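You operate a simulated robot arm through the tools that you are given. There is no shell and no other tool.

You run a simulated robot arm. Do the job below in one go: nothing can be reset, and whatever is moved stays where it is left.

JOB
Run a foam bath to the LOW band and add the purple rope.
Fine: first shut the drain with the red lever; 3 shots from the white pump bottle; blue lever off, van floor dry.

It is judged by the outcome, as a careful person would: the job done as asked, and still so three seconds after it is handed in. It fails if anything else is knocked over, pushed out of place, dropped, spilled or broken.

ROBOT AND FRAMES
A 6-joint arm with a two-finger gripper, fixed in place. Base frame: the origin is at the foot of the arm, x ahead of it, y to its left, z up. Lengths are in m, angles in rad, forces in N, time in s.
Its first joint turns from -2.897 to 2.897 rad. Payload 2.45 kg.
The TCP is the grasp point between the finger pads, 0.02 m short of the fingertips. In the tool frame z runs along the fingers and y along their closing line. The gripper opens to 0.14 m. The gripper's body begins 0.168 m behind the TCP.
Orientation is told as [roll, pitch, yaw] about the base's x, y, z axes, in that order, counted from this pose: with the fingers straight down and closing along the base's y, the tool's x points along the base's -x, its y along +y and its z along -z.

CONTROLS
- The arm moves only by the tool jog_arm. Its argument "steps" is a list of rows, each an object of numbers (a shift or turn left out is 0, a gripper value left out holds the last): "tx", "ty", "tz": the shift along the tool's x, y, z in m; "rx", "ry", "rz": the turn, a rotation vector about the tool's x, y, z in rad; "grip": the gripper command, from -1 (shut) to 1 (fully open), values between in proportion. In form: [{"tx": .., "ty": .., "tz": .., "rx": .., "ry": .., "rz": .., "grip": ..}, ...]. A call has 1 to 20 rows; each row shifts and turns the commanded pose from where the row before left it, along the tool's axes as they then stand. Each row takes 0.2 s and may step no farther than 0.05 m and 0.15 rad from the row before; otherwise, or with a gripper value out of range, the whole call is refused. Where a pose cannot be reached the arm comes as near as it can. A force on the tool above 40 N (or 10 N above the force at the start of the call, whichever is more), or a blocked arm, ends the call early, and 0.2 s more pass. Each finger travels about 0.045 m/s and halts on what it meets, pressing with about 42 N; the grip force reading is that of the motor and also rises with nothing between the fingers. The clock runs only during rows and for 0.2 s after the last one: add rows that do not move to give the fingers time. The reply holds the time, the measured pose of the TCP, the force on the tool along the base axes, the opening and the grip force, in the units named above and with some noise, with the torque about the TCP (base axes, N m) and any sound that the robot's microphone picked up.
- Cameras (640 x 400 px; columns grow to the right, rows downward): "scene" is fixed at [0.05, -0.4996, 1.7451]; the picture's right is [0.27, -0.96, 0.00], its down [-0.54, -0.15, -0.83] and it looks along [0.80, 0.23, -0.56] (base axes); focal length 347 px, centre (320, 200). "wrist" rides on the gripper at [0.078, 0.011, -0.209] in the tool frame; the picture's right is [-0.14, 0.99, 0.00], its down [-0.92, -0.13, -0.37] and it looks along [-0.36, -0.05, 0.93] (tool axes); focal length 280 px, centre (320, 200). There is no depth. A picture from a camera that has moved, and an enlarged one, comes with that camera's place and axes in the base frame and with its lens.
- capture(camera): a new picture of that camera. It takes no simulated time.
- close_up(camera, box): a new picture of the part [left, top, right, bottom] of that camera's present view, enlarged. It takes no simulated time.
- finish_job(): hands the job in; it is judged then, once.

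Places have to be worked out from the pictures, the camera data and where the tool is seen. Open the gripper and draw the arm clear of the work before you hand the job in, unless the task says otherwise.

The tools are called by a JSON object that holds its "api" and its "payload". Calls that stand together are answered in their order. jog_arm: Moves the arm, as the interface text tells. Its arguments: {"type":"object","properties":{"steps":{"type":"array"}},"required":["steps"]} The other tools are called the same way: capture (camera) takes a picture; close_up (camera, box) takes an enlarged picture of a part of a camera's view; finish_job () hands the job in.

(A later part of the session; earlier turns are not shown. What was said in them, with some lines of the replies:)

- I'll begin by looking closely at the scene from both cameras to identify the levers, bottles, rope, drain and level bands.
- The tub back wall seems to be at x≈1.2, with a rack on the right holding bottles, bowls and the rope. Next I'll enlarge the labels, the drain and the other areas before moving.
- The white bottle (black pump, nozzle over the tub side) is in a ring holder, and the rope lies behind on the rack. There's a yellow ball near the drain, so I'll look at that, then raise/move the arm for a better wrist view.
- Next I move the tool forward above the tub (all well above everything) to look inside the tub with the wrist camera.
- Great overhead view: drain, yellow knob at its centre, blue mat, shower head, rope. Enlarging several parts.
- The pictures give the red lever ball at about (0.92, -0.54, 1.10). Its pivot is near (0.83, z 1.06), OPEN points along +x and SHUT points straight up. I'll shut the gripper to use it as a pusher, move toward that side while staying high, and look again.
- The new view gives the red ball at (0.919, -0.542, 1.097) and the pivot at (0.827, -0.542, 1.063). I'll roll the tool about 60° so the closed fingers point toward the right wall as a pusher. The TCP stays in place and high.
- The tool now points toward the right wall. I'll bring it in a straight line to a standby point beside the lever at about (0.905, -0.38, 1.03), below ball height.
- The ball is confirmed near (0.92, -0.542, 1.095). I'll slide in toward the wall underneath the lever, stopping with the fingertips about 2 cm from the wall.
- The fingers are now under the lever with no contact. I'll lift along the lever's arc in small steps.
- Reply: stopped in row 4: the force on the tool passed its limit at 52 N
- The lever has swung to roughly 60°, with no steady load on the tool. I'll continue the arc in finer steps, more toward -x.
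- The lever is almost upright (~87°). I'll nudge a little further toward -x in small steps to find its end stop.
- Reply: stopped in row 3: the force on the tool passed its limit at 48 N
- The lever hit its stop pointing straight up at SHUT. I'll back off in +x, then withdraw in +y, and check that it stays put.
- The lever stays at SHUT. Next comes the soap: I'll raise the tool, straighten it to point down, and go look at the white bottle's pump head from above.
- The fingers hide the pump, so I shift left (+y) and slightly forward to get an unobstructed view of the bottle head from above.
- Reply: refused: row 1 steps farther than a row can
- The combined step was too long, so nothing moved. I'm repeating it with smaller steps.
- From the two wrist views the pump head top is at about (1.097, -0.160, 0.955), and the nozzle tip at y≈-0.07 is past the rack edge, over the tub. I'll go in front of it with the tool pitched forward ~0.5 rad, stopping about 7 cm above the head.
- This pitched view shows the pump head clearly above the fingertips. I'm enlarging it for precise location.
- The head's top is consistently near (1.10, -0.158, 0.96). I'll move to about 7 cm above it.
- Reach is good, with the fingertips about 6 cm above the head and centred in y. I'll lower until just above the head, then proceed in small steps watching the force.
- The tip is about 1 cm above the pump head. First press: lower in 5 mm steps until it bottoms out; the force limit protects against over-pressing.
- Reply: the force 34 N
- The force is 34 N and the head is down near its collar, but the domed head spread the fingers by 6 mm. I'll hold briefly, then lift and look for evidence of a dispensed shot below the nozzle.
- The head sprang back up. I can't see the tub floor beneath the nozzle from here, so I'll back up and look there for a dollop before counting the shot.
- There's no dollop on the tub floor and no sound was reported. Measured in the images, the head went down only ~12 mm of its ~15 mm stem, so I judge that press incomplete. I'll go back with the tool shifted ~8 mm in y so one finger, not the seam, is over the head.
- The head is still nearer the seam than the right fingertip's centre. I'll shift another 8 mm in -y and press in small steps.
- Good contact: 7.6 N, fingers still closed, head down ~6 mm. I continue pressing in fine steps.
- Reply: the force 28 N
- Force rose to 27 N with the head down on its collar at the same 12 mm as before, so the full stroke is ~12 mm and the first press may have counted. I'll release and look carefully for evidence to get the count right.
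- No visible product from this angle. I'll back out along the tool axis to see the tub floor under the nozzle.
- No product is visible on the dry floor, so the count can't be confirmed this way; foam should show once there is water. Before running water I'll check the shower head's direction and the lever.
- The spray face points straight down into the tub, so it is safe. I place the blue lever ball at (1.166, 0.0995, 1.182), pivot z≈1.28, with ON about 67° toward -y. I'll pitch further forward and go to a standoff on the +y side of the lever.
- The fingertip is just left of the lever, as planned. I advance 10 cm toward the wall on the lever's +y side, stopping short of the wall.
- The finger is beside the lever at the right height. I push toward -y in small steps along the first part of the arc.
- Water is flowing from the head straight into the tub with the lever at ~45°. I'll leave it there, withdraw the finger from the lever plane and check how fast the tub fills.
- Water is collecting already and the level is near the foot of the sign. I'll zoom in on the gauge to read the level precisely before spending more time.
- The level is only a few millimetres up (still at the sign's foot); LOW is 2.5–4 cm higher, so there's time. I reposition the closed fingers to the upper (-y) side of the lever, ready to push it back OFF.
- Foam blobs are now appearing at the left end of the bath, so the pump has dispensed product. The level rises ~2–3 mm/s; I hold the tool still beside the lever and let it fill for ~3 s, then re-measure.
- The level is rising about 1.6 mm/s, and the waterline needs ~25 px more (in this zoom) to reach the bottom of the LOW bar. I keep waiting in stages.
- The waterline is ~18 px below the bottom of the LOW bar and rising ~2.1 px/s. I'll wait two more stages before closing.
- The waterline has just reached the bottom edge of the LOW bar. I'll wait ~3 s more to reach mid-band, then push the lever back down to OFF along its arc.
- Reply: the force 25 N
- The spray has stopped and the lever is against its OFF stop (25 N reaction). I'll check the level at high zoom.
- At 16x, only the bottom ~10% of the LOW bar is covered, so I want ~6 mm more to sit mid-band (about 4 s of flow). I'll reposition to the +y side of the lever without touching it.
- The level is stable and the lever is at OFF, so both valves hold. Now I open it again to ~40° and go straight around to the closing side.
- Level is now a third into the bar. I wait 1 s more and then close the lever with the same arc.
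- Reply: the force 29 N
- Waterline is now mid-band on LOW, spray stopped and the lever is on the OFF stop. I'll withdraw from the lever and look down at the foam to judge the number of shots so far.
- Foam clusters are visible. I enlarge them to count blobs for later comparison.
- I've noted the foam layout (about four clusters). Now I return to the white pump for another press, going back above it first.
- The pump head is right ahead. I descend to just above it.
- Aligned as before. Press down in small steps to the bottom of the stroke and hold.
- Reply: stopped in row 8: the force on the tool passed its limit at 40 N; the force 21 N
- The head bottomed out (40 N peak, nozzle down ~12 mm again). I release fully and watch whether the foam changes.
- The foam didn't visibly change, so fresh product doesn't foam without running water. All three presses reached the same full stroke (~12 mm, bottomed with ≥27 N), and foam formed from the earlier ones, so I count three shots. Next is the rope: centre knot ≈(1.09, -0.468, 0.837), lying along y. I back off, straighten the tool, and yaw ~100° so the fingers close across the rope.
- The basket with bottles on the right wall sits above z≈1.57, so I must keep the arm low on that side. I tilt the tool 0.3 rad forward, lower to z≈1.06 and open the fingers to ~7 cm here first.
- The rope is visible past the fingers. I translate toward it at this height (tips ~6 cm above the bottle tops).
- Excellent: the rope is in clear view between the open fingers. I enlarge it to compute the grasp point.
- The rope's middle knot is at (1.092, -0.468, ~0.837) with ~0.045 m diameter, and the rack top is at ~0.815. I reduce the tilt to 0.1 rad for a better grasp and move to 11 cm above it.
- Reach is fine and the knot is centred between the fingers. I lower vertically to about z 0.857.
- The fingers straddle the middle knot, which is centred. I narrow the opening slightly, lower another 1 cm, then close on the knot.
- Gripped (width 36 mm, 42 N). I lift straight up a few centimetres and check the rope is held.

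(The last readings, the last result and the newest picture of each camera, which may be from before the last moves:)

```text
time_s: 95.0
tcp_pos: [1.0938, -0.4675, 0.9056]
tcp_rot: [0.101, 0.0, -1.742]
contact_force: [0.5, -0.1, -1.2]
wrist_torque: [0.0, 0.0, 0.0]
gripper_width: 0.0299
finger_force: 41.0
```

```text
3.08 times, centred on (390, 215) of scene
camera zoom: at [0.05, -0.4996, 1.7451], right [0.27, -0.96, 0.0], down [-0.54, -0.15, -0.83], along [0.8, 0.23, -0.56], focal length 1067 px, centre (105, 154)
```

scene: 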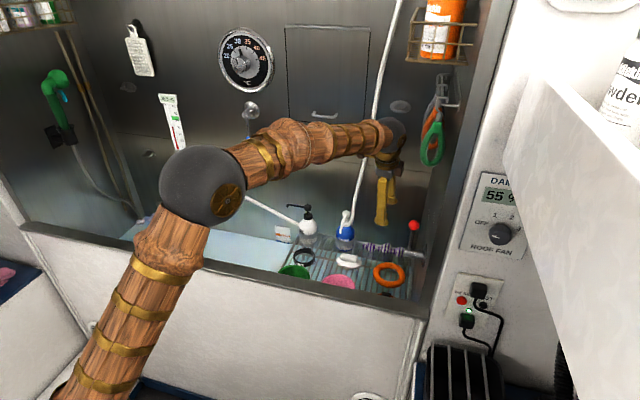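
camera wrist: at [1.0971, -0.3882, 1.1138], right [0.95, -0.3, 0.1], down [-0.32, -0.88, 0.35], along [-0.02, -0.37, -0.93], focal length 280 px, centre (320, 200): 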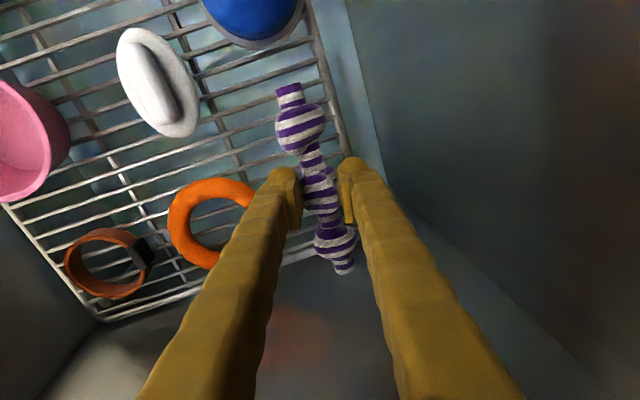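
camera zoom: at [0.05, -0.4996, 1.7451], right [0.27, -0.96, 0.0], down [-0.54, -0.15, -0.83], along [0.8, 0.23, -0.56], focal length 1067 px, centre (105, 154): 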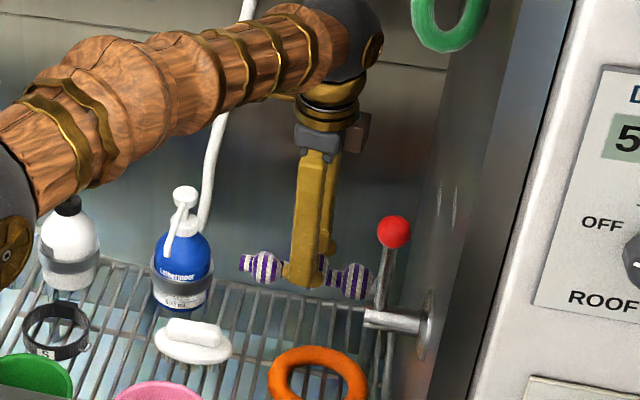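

The rope is held and lifted. I raise it above the bottles, retreat toward the robot and then carry it left over the open water.

{"api": "jog_arm", "payload": {"steps": [{"ty": 0.0041, "tz": -0.041}, {"ty": 0.0041, "tz": -0.041}, {"ty": 0.0041, "tz": -0.041}, {"ty": 0.0041, "tz": -0.041}, {"tx": 0.0236, "ty": -0.0394, "tz": -0.004}, {"tx": 0.0236, "ty": -0.0394, "tz": -0.004}, {"tx": 0.0236, "ty": -0.0394, "tz": -0.004}, {"tx": 0.0236, "ty": -0.0394, "tz": -0.004}, {"tx": 0}]}}

{"api": "capture", "payload": {"camera": "wrist"}}

{"api": "capture", "payload": {"camera": "scene"}}

```text
time_s: 97.0
tcp_pos: [0.9549, -0.3458, 1.0716]
tcp_rot: [0.104, -0.001, -1.742]
contact_force: [0.5, -0.2, -1.5]
wrist_torque: [0.01, 0.02, 0.02]
gripper_width: 0.0299
finger_force: 42.0
```

```text
taken
camera wrist: at [0.9566, -0.2665, 1.2795], right [0.95, -0.3, 0.1], down [-0.32, -0.88, 0.35], along [-0.02, -0.37, -0.93], focal length 280 px, centre (320, 200)
```

wrist: 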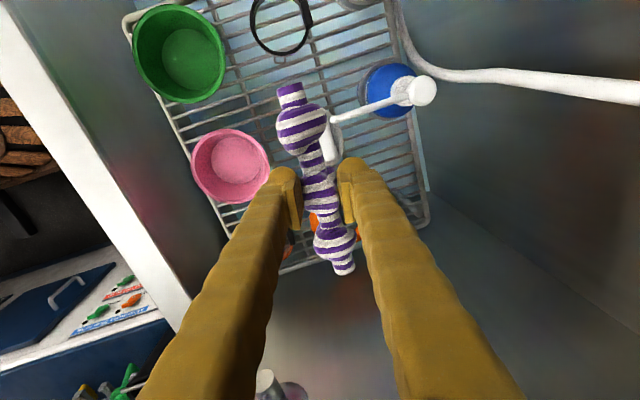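

```text
taken
```

scene: 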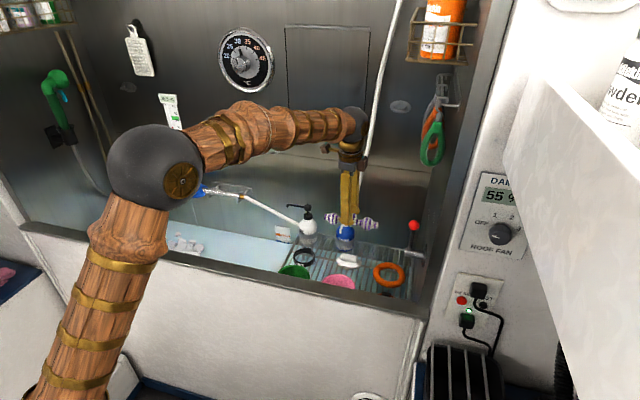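

The rope is secure. I continue left over the water.

{"api": "jog_arm", "payload": {"steps": [{"tx": 0.0474, "ty": -0.0081, "tz": -0.0008}, {"tx": 0.0474, "ty": -0.0081, "tz": -0.0008}, {"tx": 0.0474, "ty": -0.0081, "tz": -0.0008}, {"tx": 0.0474, "ty": -0.0081, "tz": -0.0008}, {"tx": 0.0474, "ty": -0.0081, "tz": -0.0008}, {"tx": 0.0474, "ty": -0.0081, "tz": -0.0008}, {"tx": 0.0474, "ty": -0.0081, "tz": -0.0008}, {"tx": 0.0474, "ty": -0.0081, "tz": -0.0008}, {"tx": 0}]}}

{"api": "capture", "payload": {"camera": "wrist"}}

{"api": "capture", "payload": {"camera": "scene"}}

```text
time_s: 99.0
tcp_pos: [0.9544, 0.0403, 1.0692]
tcp_rot: [0.103, 0.001, -1.74]
contact_force: [0.0, 0.2, -1.5]
wrist_torque: [0.0, -0.01, 0.0]
gripper_width: 0.0297
finger_force: 41.7
```

```text
taken
camera wrist: at [0.9564, 0.1186, 1.2772], right [0.95, -0.3, 0.1], down [-0.32, -0.88, 0.35], along [-0.02, -0.37, -0.93], focal length 280 px, centre (320, 200)
```

wrist: 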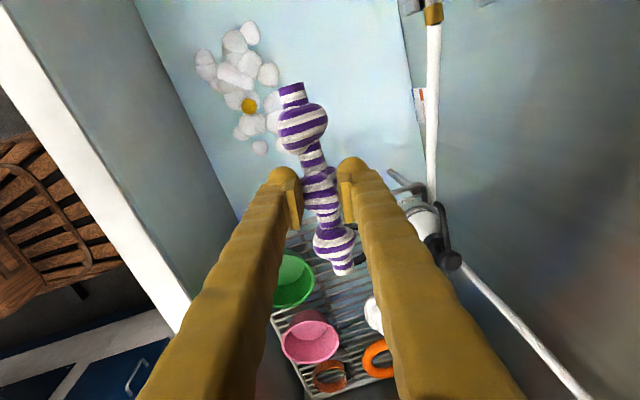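

```text
taken
```

scene: 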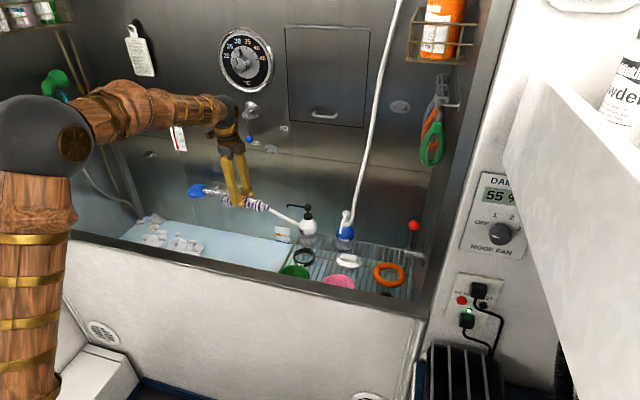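

The rope is over open water, clear of the rack. I shift a bit further from the drain knob and lower it toward the surface (z≈0.645 by my estimate).

{"api": "jog_arm", "payload": {"steps": [{"tx": 0.0277, "ty": 0.0134, "tz": 0.0014}, {"tx": 0.0277, "ty": 0.0134, "tz": 0.0014}, {"ty": -0.0046, "tz": 0.0458}, {"ty": -0.0046, "tz": 0.0458}, {"ty": -0.0046, "tz": 0.0458}, {"ty": -0.0046, "tz": 0.0458}, {"ty": -0.0046, "tz": 0.0458}, {"tx": 0}]}}

{"api": "capture", "payload": {"camera": "wrist"}}

{"api": "capture", "payload": {"camera": "scene"}}

```text
time_s: 100.8
tcp_pos: [0.9916, 0.0882, 0.8402]
tcp_rot: [0.103, 0.001, -1.742]
contact_force: [0.1, 0.3, -1.3]
wrist_torque: [0.03, -0.02, -0.01]
gripper_width: 0.0292
finger_force: 42.5
```

```text
taken
camera wrist: at [0.9934, 0.1674, 1.047], right [0.95, -0.3, 0.1], down [-0.32, -0.88, 0.35], along [-0.02, -0.37, -0.93], focal length 280 px, centre (320, 200)
```

wrist: 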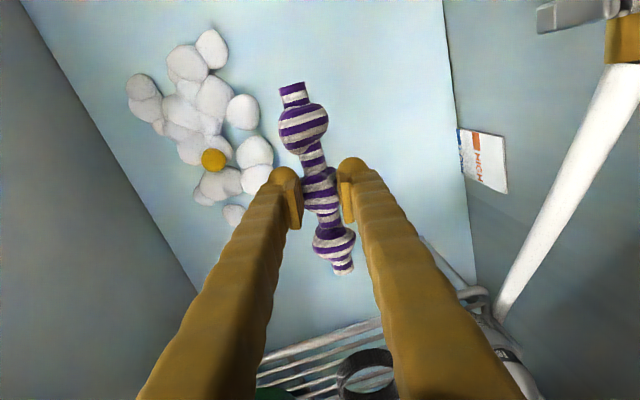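

```text
taken
```

scene: 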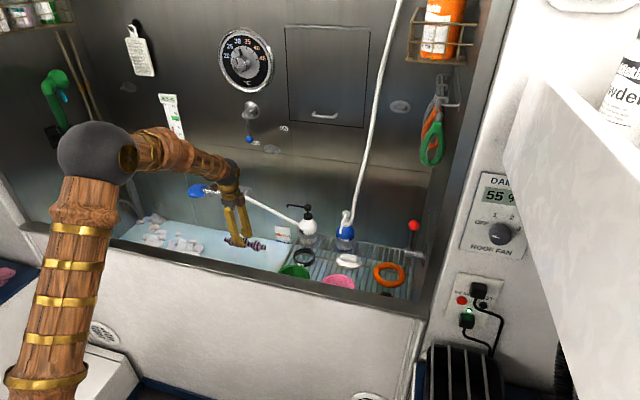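

Clear path below. I lower the remaining 15 cm to just above the water.

{"api": "jog_arm", "payload": {"steps": [{"ty": -0.004, "tz": 0.0398}, {"ty": -0.004, "tz": 0.0398}, {"ty": -0.004, "tz": 0.0398}, {"ty": -0.0028, "tz": 0.0278}, {"tx": 0}]}}

{"api": "capture", "payload": {"camera": "wrist"}}

{"api": "close_up", "payload": {"camera": "scene", "box": [150, 150, 330, 290]}}

```text
time_s: 102.0
tcp_pos: [0.9916, 0.0877, 0.6893]
tcp_rot: [0.1, 0.0, -1.741]
contact_force: [-0.1, 0.1, -0.7]
wrist_torque: [0.0, -0.01, 0.0]
gripper_width: 0.0288
finger_force: 41.6
```

```text
taken
camera wrist: at [0.9947, 0.166, 0.8975], right [0.95, -0.3, 0.1], down [-0.32, -0.88, 0.35], along [-0.02, -0.37, -0.93], focal length 280 px, centre (320, 200)
```

wrist: 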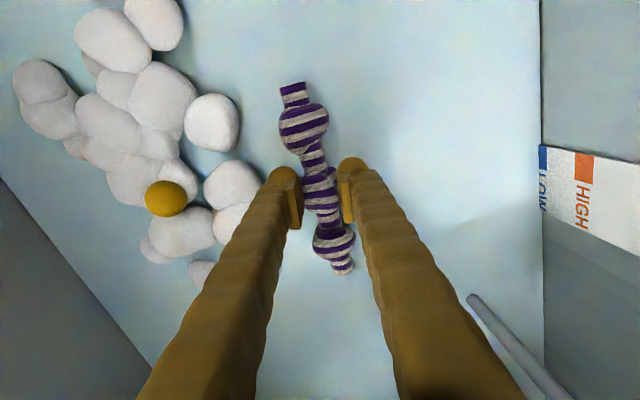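

```text
2.86 times, centred on (240, 220) of scene
camera zoom: at [0.05, -0.4996, 1.7451], right [0.27, -0.96, 0.0], down [-0.54, -0.15, -0.83], along [0.8, 0.23, -0.56], focal length 991 px, centre (549, 143)
```

zoom: 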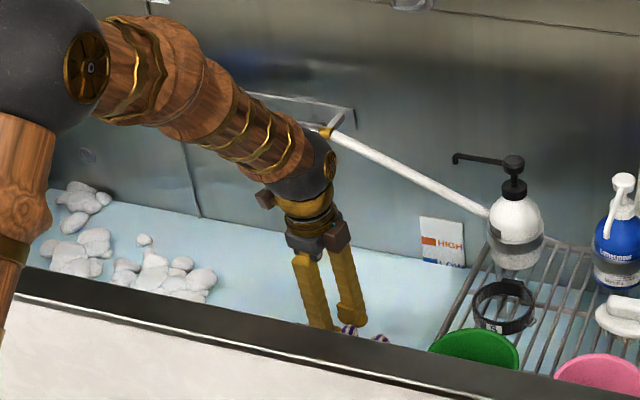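

The rope is just above the surface, nothing else touched. I lower 1.5 cm more so it rests in the water and open the fingers.

{"api": "jog_arm", "payload": {"steps": [{"ty": -0.0015, "tz": 0.0149}, {"tx": 0, "grip": -0.3}, {"tx": 0}, {"tx": 0, "grip": 0.0}, {"tx": 0}, {"tx": 0}]}}

{"api": "capture", "payload": {"camera": "wrist"}}

{"api": "close_up", "payload": {"camera": "scene", "box": [150, 150, 330, 290]}}

```text
time_s: 103.4
tcp_pos: [0.992, 0.0871, 0.6754]
tcp_rot: [0.103, 0.001, -1.742]
contact_force: [-0.3, 0.5, 0.0]
wrist_torque: [0.01, 0.01, 0.02]
gripper_width: 0.0701
finger_force: 0.2
```

```text
taken
camera wrist: at [0.9951, 0.1662, 0.8828], right [0.95, -0.3, 0.1], down [-0.32, -0.88, 0.35], along [-0.02, -0.37, -0.93], focal length 280 px, centre (320, 200)
```

wrist: 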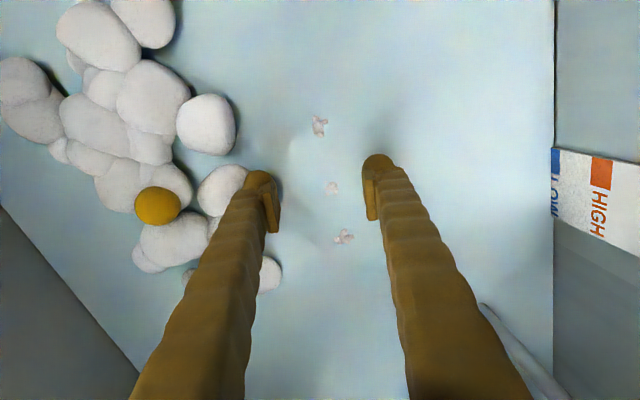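

```text
2.86 times, centred on (240, 220) of scene
camera zoom: at [0.05, -0.4996, 1.7451], right [0.27, -0.96, 0.0], down [-0.54, -0.15, -0.83], along [0.8, 0.23, -0.56], focal length 991 px, centre (549, 143)
```

zoom: 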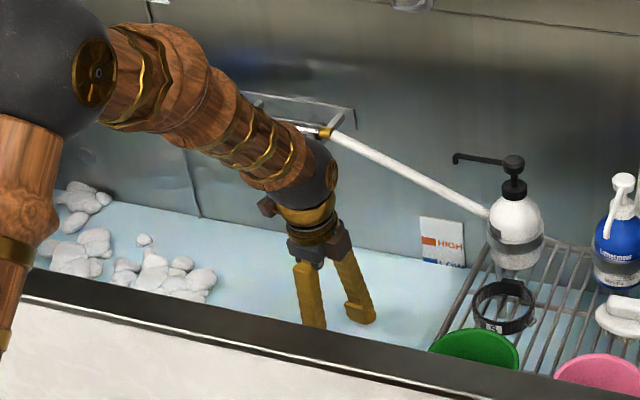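

The rope has settled into the bath (only its knot tops show). I raise the open gripper straight up, out of the tub.

{"api": "jog_arm", "payload": {"steps": [{"ty": 0.002, "tz": -0.02}, {"ty": 0.0045, "tz": -0.045}, {"ty": 0.0045, "tz": -0.045}, {"ty": 0.0045, "tz": -0.045}, {"ty": 0.0045, "tz": -0.045}, {"ty": 0.0045, "tz": -0.045}, {"ty": 0.0045, "tz": -0.045}, {"ty": 0.0045, "tz": -0.045}, {"ty": 0.0045, "tz": -0.045}, {"ty": 0.0045, "tz": -0.045}, {"ty": 0.0045, "tz": -0.045}, {"ty": 0.0045, "tz": -0.045}, {"tx": 0}]}}

{"api": "capture", "payload": {"camera": "wrist"}}

{"api": "capture", "payload": {"camera": "scene"}}

{"api": "close_up", "payload": {"camera": "scene", "box": [268, 232, 294, 250]}}

```text
time_s: 106.2
tcp_pos: [0.992, 0.0863, 1.1923]
tcp_rot: [0.102, 0.0, -1.741]
contact_force: [-0.3, 0.2, 0.0]
wrist_torque: [0.0, 0.0, 0.03]
gripper_width: 0.0699
finger_force: 0.0
```

```text
taken
camera wrist: at [0.994, 0.1659, 1.4009], right [0.95, -0.3, 0.1], down [-0.32, -0.88, 0.35], along [-0.02, -0.37, -0.93], focal length 280 px, centre (320, 200)
```

wrist: 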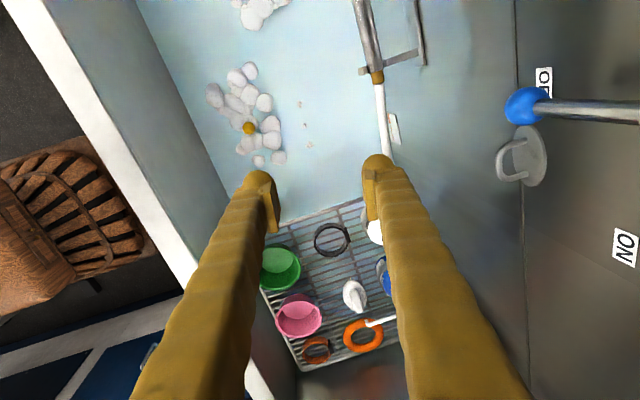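

```text
taken
```

scene: 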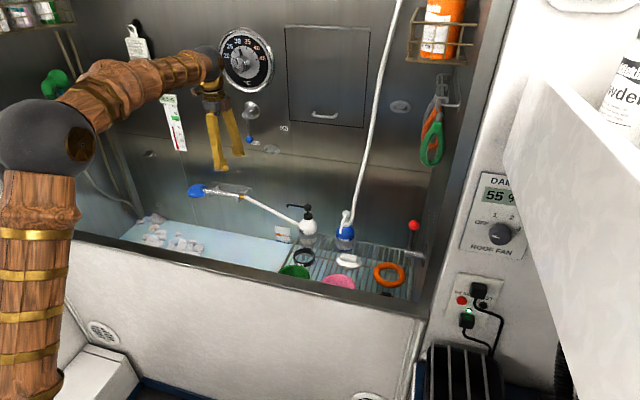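

```text
16.00 times, centred on (281, 241) of scene
camera zoom: at [0.05, -0.4996, 1.7451], right [0.27, -0.96, 0.0], down [-0.54, -0.15, -0.83], along [0.8, 0.23, -0.56], focal length 5550 px, centre (944, -456)
```

zoom: 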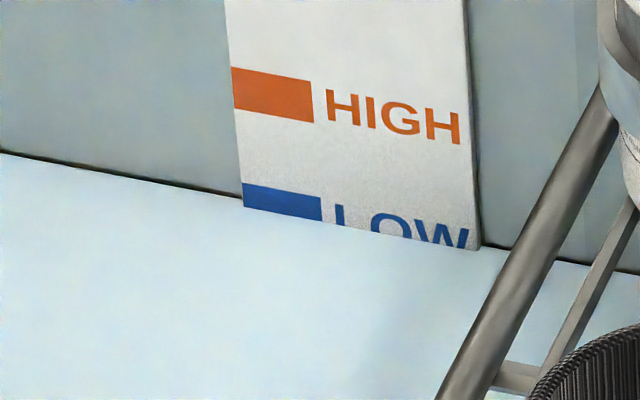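

Level holds mid-band. I straighten the tool, un-yaw it, and go to the same vantage as before to compare the foam with the earlier (two-press) picture.

{"api": "jog_arm", "payload": {"steps": [{"rx": 0.1}, {"rz": -0.15}, {"rz": -0.15}, {"rz": -0.15}, {"rz": -0.15}, {"rz": -0.15}, {"rz": -0.15}, {"rz": -0.15}, {"rz": -0.15}, {"rz": -0.15}, {"rz": -0.15}, {"rz": -0.15}, {"rz": -0.09}, {"ty": 0.049}, {"ty": 0.049}, {"ty": 0.049}, {"ty": 0.049}, {"ty": 0.049}, {"tx": 0}]}}

{"api": "capture", "payload": {"camera": "wrist"}}

{"api": "close_up", "payload": {"camera": "wrist", "box": [170, 0, 330, 120]}}

{"api": "close_up", "payload": {"camera": "wrist", "box": [290, 60, 500, 190]}}

```text
time_s: 110.2
tcp_pos: [0.9874, 0.3311, 1.1923]
tcp_rot: [0.002, -0.001, -0.002]
contact_force: [0.5, -0.2, -0.4]
wrist_torque: [-0.02, -0.01, 0.01]
gripper_width: 0.0699
finger_force: 0.0
```

```text
taken
camera wrist: at [0.9098, 0.3425, 1.4007], right [0.14, 0.99, 0.0], down [0.92, -0.13, 0.37], along [0.37, -0.05, -0.93], focal length 280 px, centre (320, 200)
```

wrist: 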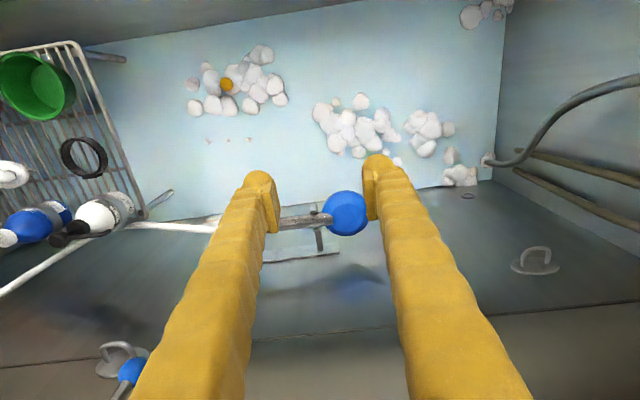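

```text
3.33 times, centred on (250, 60) of wrist
camera zoom: at [0.9098, 0.3425, 1.4007], right [0.14, 0.99, 0.0], down [0.92, -0.13, 0.37], along [0.37, -0.05, -0.93], focal length 935 px, centre (553, 667)
```

zoom: 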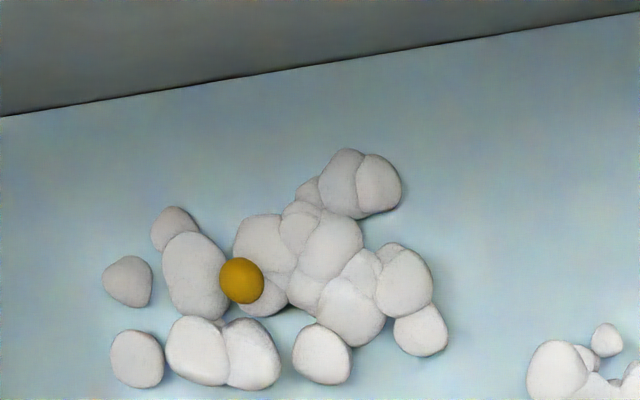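

```text
3.05 times, centred on (395, 125) of wrist
camera zoom: at [0.9098, 0.3425, 1.4007], right [0.14, 0.99, 0.0], down [0.92, -0.13, 0.37], along [0.37, -0.05, -0.93], focal length 854 px, centre (91, 429)
```

zoom: 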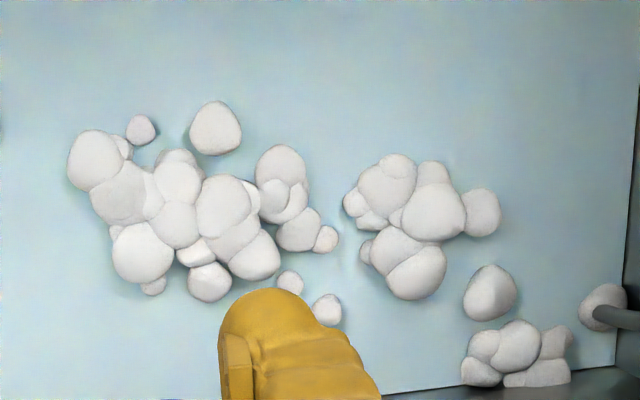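

The foam is unchanged, as expected without running water. All three presses bottomed the same stroke, so I keep the count at three. Now I retreat to the start area with the gripper open and do a final check of levers, level and surroundings.

{"api": "jog_arm", "payload": {"steps": [{"tz": -0.045, "grip": 1}, {"tz": -0.045}, {"tz": -0.045}, {"tz": -0.045}, {"tz": -0.03}, {"tx": 0.03, "ty": -0.038}, {"tx": 0.03, "ty": -0.038}, {"tx": 0.03, "ty": -0.038}, {"tx": 0.03, "ty": -0.038}, {"tx": 0.03, "ty": -0.038}, {"tx": 0.03, "ty": -0.038}, {"tx": 0.03, "ty": -0.038}, {"tx": 0.03, "ty": -0.038}, {"tx": 0.03, "ty": -0.038}, {"tx": 0.045}, {"tx": 0.045}, {"tx": 0.045}, {"tx": 0}]}}

{"api": "capture", "payload": {"camera": "scene"}}

{"api": "close_up", "payload": {"camera": "scene", "box": [180, 160, 440, 310]}}

{"api": "close_up", "payload": {"camera": "scene", "box": [200, 80, 320, 160]}}

{"api": "capture", "payload": {"camera": "wrist"}}

{"api": "close_up", "payload": {"camera": "scene", "box": [268, 232, 294, 250]}}

```text
time_s: 114.0
tcp_pos: [0.5598, -0.0176, 1.3607]
tcp_rot: [-0.001, 0.008, -0.001]
contact_force: [0.3, -1.2, 0.0]
wrist_torque: [0.02, 0.03, -0.01]
gripper_width: 0.1401
finger_force: 0.1
out of reach, approached as far as the arm can: row 4, 5
```

```text
taken
```

scene: 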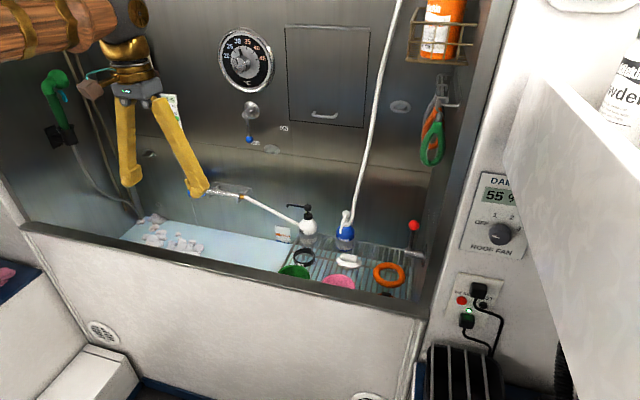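

```text
2.46 times, centred on (310, 235) of scene
camera zoom: at [0.05, -0.4996, 1.7451], right [0.27, -0.96, 0.0], down [-0.54, -0.15, -0.83], along [0.8, 0.23, -0.56], focal length 854 px, centre (345, 114)
```

zoom: 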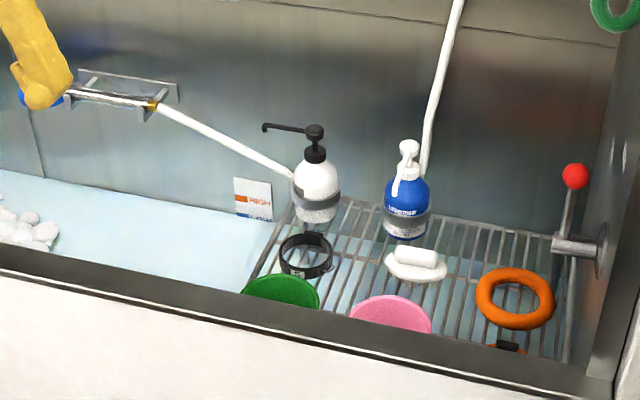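

```text
5.00 times, centred on (260, 120) of scene
camera zoom: at [0.05, -0.4996, 1.7451], right [0.27, -0.96, 0.0], down [-0.54, -0.15, -0.83], along [0.8, 0.23, -0.56], focal length 1734 px, centre (620, 600)
```

zoom: 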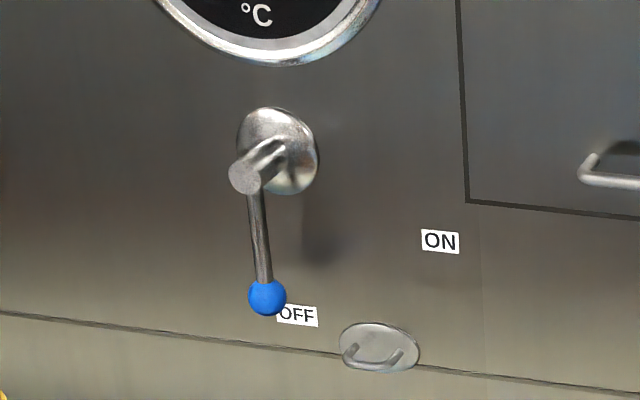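

```text
taken
camera wrist: at [0.4824, -0.0067, 1.5702], right [0.14, 0.99, 0.0], down [0.92, -0.13, 0.36], along [0.36, -0.05, -0.93], focal length 280 px, centre (320, 200)
```

wrist: 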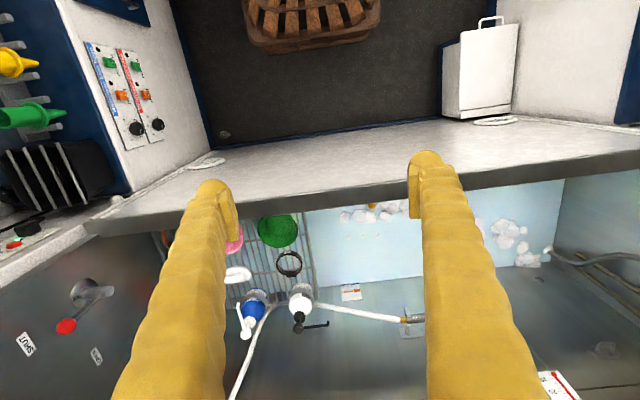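

```text
16.00 times, centred on (281, 241) of scene
camera zoom: at [0.05, -0.4996, 1.7451], right [0.27, -0.96, 0.0], down [-0.54, -0.15, -0.83], along [0.8, 0.23, -0.56], focal length 5550 px, centre (944, -456)
```

zoom: 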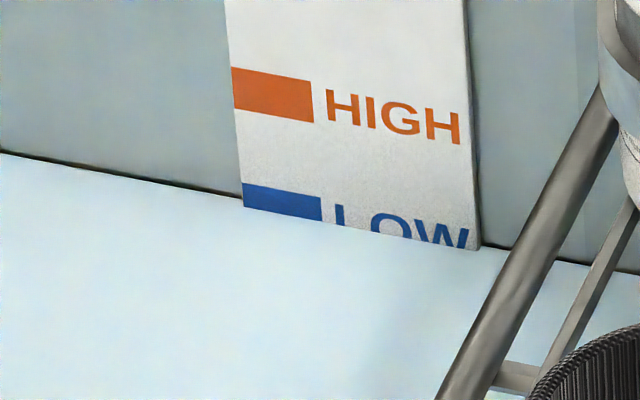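

Final check:
- Red lever is at SHUT and blue lever is at OFF.
- Waterline is steady mid-band on LOW.
- Foam is present and the rope is in the bath.
- Rack items are in place and the visible floor is dry.
- The arm is clear with the gripper open.

I'm handing the job in.

{"api": "finish_job", "payload": {}}

```text
The job is handed in.
```

I've handed in the foam bath job; the one thing I couldn't confirm directly is the soap count.

- **Drain:** I shut it first. The red lever is at its stop on SHUT, and the water level held steady after filling.
- **Water:** The level is in the middle of the LOW band. The first fill only reached the bottom edge of the band, so I reopened the tap briefly. The blue lever is now back against its OFF stop.
- **Soap:** I pressed the white pump bottle three times, each time to the bottom of its stroke. The first two were before filling, and foam formed as the water ran. The third was after the water was off and added no visible foam. I also heard no sound and saw no soap come out, so the count rests on the three full strokes.
- **Rope:** The purple rope is in the bath. It sank, so only the tops of its knots show above the water.
- **Surroundings:** Everything on the rack is where it was, apart from the rope. The van floor I could see is dry, and the arm is clear with the gripper open.
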